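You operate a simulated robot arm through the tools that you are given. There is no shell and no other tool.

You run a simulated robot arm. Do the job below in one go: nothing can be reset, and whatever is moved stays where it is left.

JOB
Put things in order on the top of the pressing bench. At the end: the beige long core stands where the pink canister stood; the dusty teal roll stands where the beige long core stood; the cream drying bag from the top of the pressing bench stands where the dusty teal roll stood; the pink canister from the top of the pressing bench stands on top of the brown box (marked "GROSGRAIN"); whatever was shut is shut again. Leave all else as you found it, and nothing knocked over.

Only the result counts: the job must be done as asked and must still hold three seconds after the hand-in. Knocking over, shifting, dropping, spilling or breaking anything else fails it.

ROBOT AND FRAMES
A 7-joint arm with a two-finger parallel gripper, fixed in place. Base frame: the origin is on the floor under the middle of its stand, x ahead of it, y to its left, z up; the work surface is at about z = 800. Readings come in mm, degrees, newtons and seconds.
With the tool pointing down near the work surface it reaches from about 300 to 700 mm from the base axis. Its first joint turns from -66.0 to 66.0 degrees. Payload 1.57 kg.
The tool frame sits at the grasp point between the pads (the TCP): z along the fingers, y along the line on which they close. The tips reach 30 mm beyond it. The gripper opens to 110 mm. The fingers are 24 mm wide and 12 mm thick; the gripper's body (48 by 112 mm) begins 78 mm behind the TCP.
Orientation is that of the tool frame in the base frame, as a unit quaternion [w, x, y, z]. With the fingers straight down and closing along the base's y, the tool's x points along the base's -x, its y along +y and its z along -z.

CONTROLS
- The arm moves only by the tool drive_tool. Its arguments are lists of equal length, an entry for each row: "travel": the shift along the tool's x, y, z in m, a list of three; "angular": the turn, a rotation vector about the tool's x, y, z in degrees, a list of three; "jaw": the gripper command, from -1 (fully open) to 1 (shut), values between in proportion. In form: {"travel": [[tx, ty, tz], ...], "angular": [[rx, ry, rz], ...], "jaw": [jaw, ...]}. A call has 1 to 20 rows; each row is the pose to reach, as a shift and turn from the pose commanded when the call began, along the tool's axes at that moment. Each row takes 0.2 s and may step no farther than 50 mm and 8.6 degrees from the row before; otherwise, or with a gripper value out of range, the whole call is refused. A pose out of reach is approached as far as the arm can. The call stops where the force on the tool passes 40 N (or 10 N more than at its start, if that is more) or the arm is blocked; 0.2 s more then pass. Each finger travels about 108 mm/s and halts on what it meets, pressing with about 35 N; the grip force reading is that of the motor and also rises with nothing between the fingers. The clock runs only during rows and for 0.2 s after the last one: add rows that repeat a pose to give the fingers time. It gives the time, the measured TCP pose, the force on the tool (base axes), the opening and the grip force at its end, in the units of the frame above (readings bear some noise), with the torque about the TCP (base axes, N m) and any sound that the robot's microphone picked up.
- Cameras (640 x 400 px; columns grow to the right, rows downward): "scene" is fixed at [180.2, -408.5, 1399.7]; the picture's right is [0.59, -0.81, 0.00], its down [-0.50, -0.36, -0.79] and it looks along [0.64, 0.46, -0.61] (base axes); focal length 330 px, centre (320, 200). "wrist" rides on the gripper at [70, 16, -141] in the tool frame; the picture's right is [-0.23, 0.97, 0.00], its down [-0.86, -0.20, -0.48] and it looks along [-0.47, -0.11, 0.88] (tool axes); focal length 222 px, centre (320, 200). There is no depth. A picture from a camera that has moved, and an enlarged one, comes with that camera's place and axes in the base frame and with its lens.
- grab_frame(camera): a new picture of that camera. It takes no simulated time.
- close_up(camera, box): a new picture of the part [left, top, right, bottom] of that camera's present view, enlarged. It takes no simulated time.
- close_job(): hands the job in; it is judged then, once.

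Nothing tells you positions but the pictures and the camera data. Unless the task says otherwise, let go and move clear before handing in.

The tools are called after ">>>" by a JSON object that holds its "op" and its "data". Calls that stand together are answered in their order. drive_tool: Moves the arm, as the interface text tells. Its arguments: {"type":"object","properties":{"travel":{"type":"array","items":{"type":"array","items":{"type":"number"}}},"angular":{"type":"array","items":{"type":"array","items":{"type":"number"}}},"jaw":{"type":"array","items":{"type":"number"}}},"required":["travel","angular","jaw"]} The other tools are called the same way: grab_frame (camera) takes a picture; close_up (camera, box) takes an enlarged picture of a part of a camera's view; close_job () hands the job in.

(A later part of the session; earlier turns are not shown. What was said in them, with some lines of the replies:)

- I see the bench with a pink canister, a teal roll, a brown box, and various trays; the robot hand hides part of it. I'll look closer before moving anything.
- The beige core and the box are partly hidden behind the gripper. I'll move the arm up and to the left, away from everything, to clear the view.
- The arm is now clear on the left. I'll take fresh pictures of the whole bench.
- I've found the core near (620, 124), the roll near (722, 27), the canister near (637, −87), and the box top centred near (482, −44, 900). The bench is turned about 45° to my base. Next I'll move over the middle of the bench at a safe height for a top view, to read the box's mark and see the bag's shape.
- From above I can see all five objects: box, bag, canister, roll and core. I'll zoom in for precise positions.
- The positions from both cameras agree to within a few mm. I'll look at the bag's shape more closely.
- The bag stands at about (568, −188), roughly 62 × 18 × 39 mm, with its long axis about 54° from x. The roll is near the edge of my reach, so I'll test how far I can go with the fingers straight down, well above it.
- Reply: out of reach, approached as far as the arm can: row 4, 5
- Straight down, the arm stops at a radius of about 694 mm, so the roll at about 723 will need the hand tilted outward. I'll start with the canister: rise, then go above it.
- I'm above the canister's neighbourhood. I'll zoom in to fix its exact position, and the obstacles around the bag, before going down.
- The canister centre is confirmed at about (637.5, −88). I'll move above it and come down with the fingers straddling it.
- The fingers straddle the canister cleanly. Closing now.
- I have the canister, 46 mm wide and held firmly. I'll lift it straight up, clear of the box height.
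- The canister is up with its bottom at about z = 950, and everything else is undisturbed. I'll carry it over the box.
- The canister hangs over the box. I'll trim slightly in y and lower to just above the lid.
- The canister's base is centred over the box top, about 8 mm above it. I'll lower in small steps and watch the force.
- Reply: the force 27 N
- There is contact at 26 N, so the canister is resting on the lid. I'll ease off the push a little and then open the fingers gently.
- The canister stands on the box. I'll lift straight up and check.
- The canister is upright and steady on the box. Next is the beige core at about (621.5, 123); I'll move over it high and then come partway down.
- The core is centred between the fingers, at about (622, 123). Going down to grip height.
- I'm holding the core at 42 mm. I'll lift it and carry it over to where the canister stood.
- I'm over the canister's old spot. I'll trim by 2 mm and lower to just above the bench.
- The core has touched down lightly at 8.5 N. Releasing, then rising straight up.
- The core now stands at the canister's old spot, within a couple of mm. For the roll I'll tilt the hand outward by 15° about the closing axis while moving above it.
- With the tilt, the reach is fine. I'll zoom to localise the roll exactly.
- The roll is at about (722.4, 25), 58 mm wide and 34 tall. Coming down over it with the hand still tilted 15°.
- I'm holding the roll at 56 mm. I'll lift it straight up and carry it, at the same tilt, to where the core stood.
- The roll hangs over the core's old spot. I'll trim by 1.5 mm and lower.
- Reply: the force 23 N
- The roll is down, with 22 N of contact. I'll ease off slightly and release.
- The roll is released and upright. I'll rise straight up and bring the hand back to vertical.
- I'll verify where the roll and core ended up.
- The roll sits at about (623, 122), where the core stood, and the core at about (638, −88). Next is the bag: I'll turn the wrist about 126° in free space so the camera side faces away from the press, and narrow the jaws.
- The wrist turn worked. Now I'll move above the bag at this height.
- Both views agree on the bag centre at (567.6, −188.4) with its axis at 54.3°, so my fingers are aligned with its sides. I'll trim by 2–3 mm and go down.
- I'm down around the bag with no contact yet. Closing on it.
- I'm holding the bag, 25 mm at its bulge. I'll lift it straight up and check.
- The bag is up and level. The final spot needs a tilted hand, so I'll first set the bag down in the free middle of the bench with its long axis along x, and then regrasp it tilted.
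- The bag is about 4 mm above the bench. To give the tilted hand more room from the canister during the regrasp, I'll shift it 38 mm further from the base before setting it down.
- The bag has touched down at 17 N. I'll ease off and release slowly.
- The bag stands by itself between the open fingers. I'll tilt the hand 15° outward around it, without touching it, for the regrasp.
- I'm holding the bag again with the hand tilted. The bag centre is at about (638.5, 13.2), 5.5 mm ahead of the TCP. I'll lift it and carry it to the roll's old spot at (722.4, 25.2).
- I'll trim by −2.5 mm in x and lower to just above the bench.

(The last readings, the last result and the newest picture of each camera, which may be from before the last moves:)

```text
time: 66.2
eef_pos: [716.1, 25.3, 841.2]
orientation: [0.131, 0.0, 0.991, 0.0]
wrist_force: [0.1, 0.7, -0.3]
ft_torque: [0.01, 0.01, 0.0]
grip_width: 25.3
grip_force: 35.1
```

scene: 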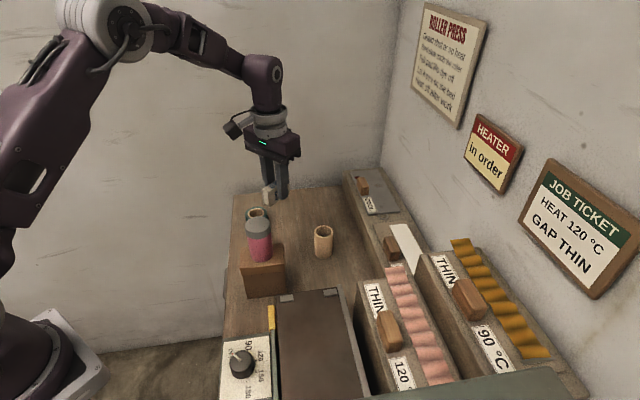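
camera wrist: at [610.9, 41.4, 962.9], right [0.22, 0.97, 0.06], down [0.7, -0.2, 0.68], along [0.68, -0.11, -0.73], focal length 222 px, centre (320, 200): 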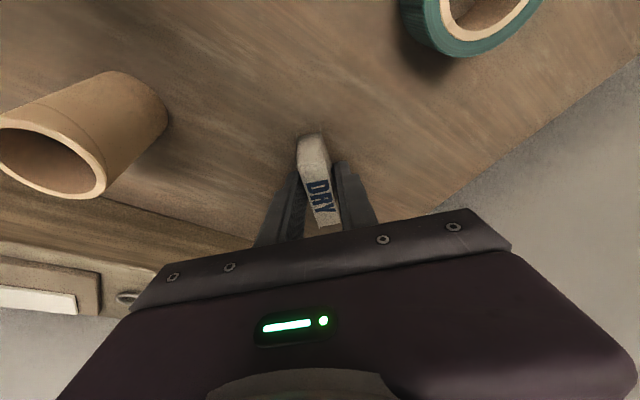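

>>> {"op": "drive_tool", "data": {"travel": [[0.0003, 0, 0.001], [0.0005, 0, 0.0019], [0.0005, 0, 0.0019]], "angular": [[0, 0, 0], [0, 0, 0], [0, 0, 0]], "jaw": [1, 1, 1]}}

```text
time: 67.0
eef_pos: [716.2, 24.5, 838.7]
orientation: [0.131, -0.001, 0.991, 0.0]
wrist_force: [-2.8, -0.8, 7.2]
ft_torque: [-0.04, 0.13, 0.01]
grip_width: 25.1
grip_force: 35.2
```

The bag has touched down at 7 N. I'll release it slowly.

>>> {"op": "drive_tool", "data": {"travel": [[0, 0, 0], [0, 0, 0], [0, 0, 0], [0, 0, 0], [0, 0, 0], [0, 0, 0]], "angular": [[0, 0, 0], [0, 0, 0], [0, 0, 0], [0, 0, 0], [0, 0, 0], [0, 0, 0]], "jaw": [0.53, 0.5, 0.4, 0.2, 0.0, -0.2]}}

>>> {"op": "grab_frame", "data": {"camera": "wrist"}}

>>> {"op": "close_up", "data": {"camera": "scene", "box": [250, 150, 370, 250]}}

```text
time: 68.4
eef_pos: [716.0, 26.5, 838.7]
orientation: [0.129, 0.0, 0.992, -0.001]
wrist_force: [1.0, -0.4, 0.1]
ft_torque: [0.01, -0.03, 0.0]
grip_width: 66.0
grip_force: 0.0
```

```text
taken
camera wrist: at [612.6, 41.2, 958.1], right [0.22, 0.97, 0.06], down [0.7, -0.2, 0.68], along [0.68, -0.11, -0.73], focal length 222 px, centre (320, 200)
```

wrist: 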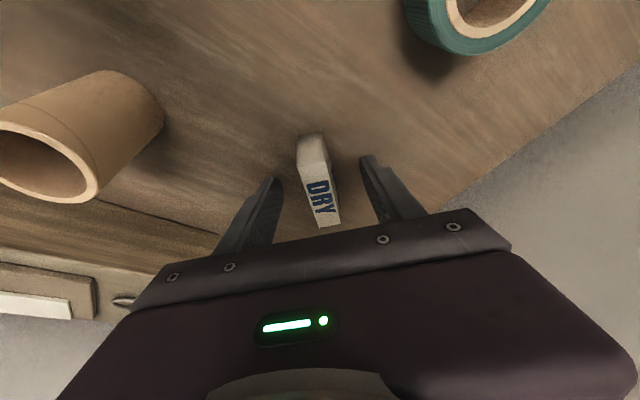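

```text
4.00 times, centred on (310, 200) of scene
camera zoom: at [180.2, -408.5, 1399.7], right [0.59, -0.81, 0.0], down [-0.5, -0.36, -0.79], along [0.64, 0.46, -0.61], focal length 1318 px, centre (360, 200)
```

zoom: 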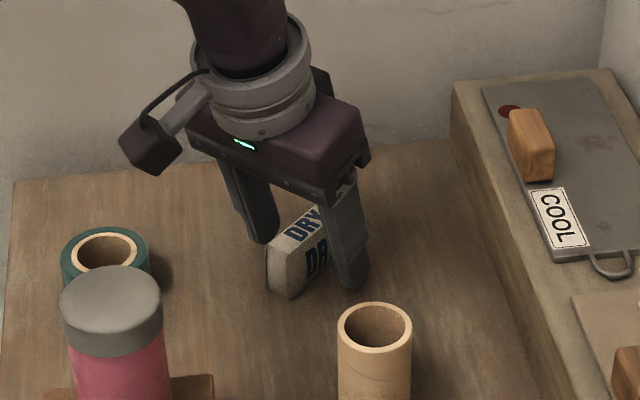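

The bag is free and upright. I'll rise straight up, then straighten the hand while retreating toward the base.

>>> {"op": "drive_tool", "data": {"travel": [[-0.0078, 0, -0.029], [-0.0181, 0, -0.0676], [-0.0285, 0, -0.1063], [-0.0362, 0, -0.1352], [-0.0362, 0, -0.1352]], "angular": [[0, 0, 0], [0, 0, 0], [0, 0, 0], [0, 0, 0], [0, 0, 0]], "jaw": [-0.3, -0.5, -0.5, -0.5, -0.5]}}

>>> {"op": "grab_frame", "data": {"camera": "wrist"}}

>>> {"op": "close_up", "data": {"camera": "wrist", "box": [260, 60, 380, 160]}}

```text
time: 69.6
eef_pos: [715.7, 27.2, 980.1]
orientation: [0.132, 0.0, 0.991, 0.0]
wrist_force: [-0.3, 0.5, 0.5]
ft_torque: [-0.01, -0.02, 0.02]
grip_width: 82.3
grip_force: 0.0
```

```text
taken
camera wrist: at [612.2, 41.5, 1098.6], right [0.22, 0.97, 0.06], down [0.7, -0.2, 0.68], along [0.68, -0.11, -0.73], focal length 222 px, centre (320, 200)
```

wrist: 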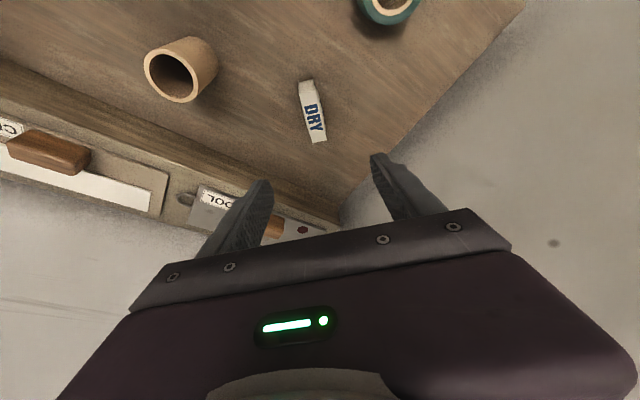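

```text
4.00 times, centred on (320, 110) of wrist
camera zoom: at [612.2, 41.5, 1098.6], right [0.22, 0.97, 0.06], down [0.7, -0.2, 0.68], along [0.68, -0.11, -0.73], focal length 888 px, centre (320, 560)
```

zoom: 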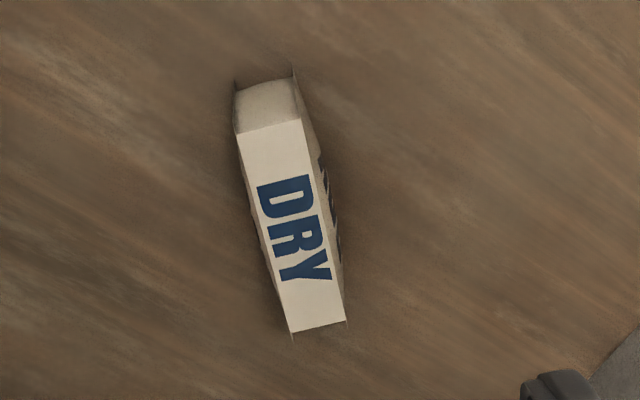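

The bag now stands at about (722, 25), exactly where the roll was. I'll retreat up and back to clear the view.

>>> {"op": "drive_tool", "data": {"travel": [[0.0282, 0.0104, -0.0306], [0.0563, 0.0208, -0.0611], [0.0845, 0.0312, -0.0917], [0.1126, 0.0416, -0.1222], [0.1408, 0.0519, -0.1528], [0.1689, 0.0623, -0.1833], [0.1971, 0.0727, -0.2139], [0.2252, 0.0831, -0.2444], [0.2534, 0.0935, -0.275], [0.2534, 0.0935, -0.275]], "angular": [[0, 0, 0], [0, 3, 0], [0, 6, 0], [0, 9, 0], [0, 12, 0], [0, 15, 0], [0, 15, 0], [0, 15, 0], [0, 15, 0], [0, 15, 0]], "jaw": [-0.5, -0.5, -0.5, -0.5, -0.5, -0.5, -0.5, -0.5, -0.5, -0.5]}}

>>> {"op": "grab_frame", "data": {"camera": "scene"}}

>>> {"op": "close_up", "data": {"camera": "scene", "box": [220, 180, 380, 280]}}

>>> {"op": "grab_frame", "data": {"camera": "wrist"}}

```text
time: 71.8
eef_pos: [403.0, 119.4, 1179.5]
orientation: [-0.001, 0.001, 1.0, 0.0]
wrist_force: [0.3, 1.2, -0.2]
ft_torque: [0.03, -0.01, -0.01]
grip_width: 82.5
grip_force: 0.1
```

```text
taken
```

scene: 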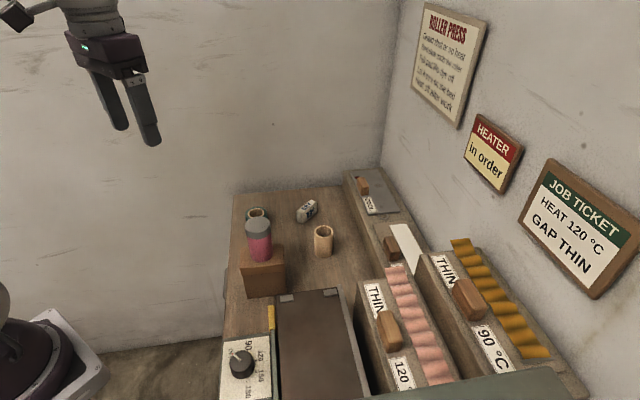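

```text
4.00 times, centred on (300, 230) of scene
camera zoom: at [180.1, -408.5, 1399.7], right [0.59, -0.81, 0.0], down [-0.5, -0.36, -0.79], along [0.64, 0.46, -0.61], focal length 1318 px, centre (400, 80)
```

zoom: 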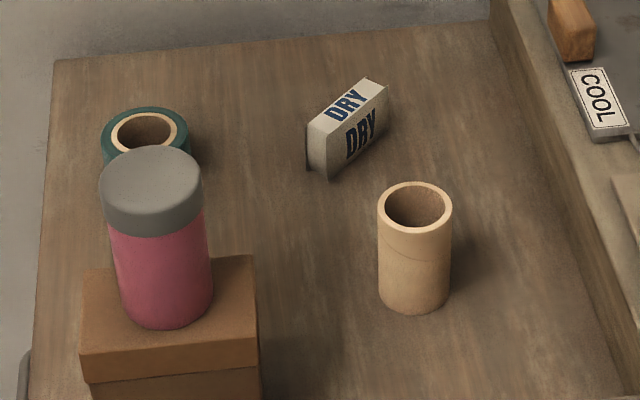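

```text
taken
camera wrist: at [333.0, 135.0, 1321.9], right [0.23, 0.97, 0.0], down [0.86, -0.2, 0.48], along [0.47, -0.11, -0.88], focal length 222 px, centre (320, 200)
```

wrist: 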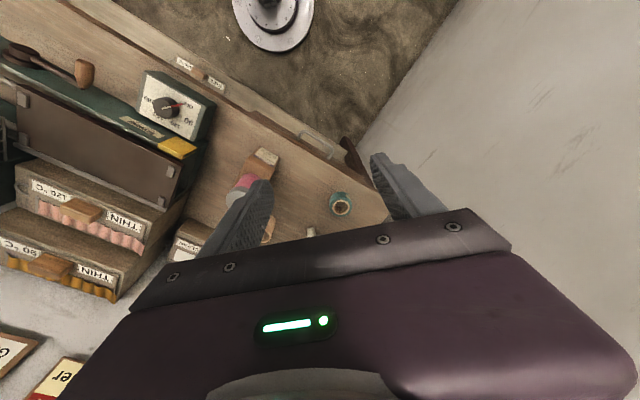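

Everything looks in place. As a last check, I'll read the box's mark and compare the bench with its starting state.

>>> {"op": "close_up", "data": {"camera": "wrist", "box": [200, 130, 300, 200]}}

>>> {"op": "close_up", "data": {"camera": "wrist", "box": [120, 30, 360, 180]}}

>>> {"op": "close_up", "data": {"camera": "scene", "box": [220, 220, 380, 320]}}

```text
5.71 times, centred on (250, 165) of wrist
camera zoom: at [333.0, 135.0, 1321.9], right [0.23, 0.97, 0.0], down [0.86, -0.2, 0.48], along [0.47, -0.11, -0.88], focal length 1269 px, centre (720, 400)
```

zoom: 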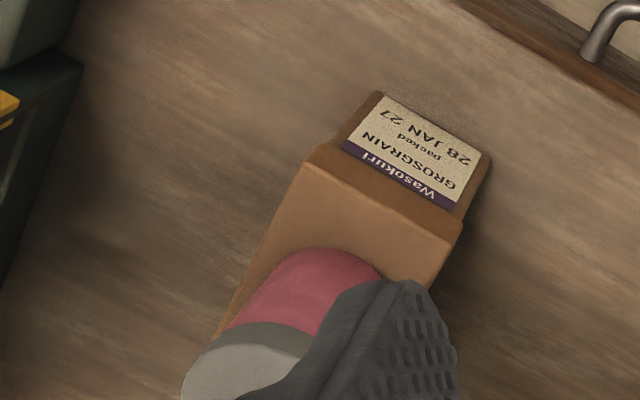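

```text
2.67 times, centred on (240, 105) of wrist
camera zoom: at [333.0, 135.0, 1321.9], right [0.23, 0.97, 0.0], down [0.86, -0.2, 0.48], along [0.47, -0.11, -0.88], focal length 592 px, centre (533, 453)
```

zoom: 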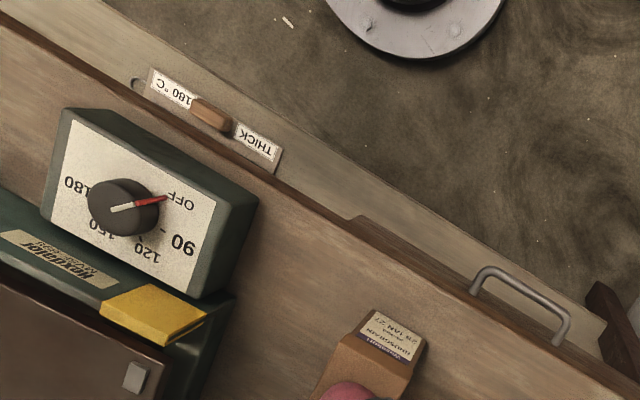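

```text
4.00 times, centred on (300, 270) of scene
camera zoom: at [180.1, -408.5, 1399.7], right [0.59, -0.81, 0.0], down [-0.5, -0.36, -0.79], along [0.64, 0.46, -0.61], focal length 1318 px, centre (400, -80)
```

zoom: 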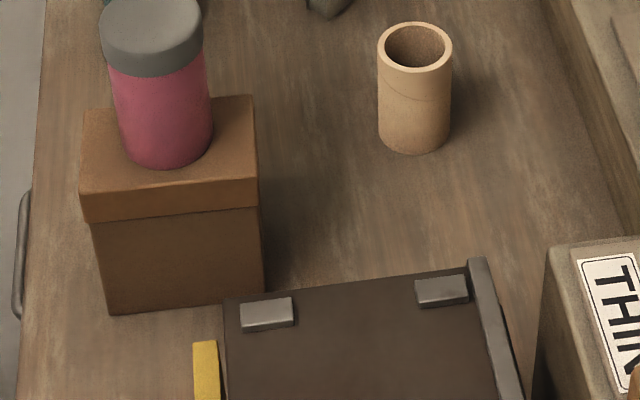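

The box's mark reads "GROSGRAIN" and it hasn't moved. The canister stands on it, the core is where the canister was, the roll is where the core was, and the bag is where the roll was. The drawer and press were never opened, and the hand is clear, so I'm handing in the job.

>>> {"op": "close_job", "data": {}}

```text
The job is handed in.
```

The bench is in order and the job is handed in. No result came back, so what follows is from my last camera views and position estimates.

| Item | Where it stands now | Measured position (x, y in mm) |
|---|---|---|
| Pink canister | On top of the brown "GROSGRAIN" box, upright | about (483, −44) |
| Beige long core | Where the canister stood | about (638, −88), within about 2 mm |
| Dusty teal roll | Where the core stood | about (623, 122), within about 2 mm |
| Cream drying bag | Where the roll stood, upright | about (722, 25), within about 1 mm |

- **Bag:** I set it down once in the empty middle of the bench to regrip it, because the roll's old spot can only be reached with the hand tilted. Its long side now points along x instead of at its original angle of about 54°.
- **Everything else:** I opened nothing, so whatever was shut stayed shut. The brown box did not move, nothing was knocked over, and the arm is clear of the bench.
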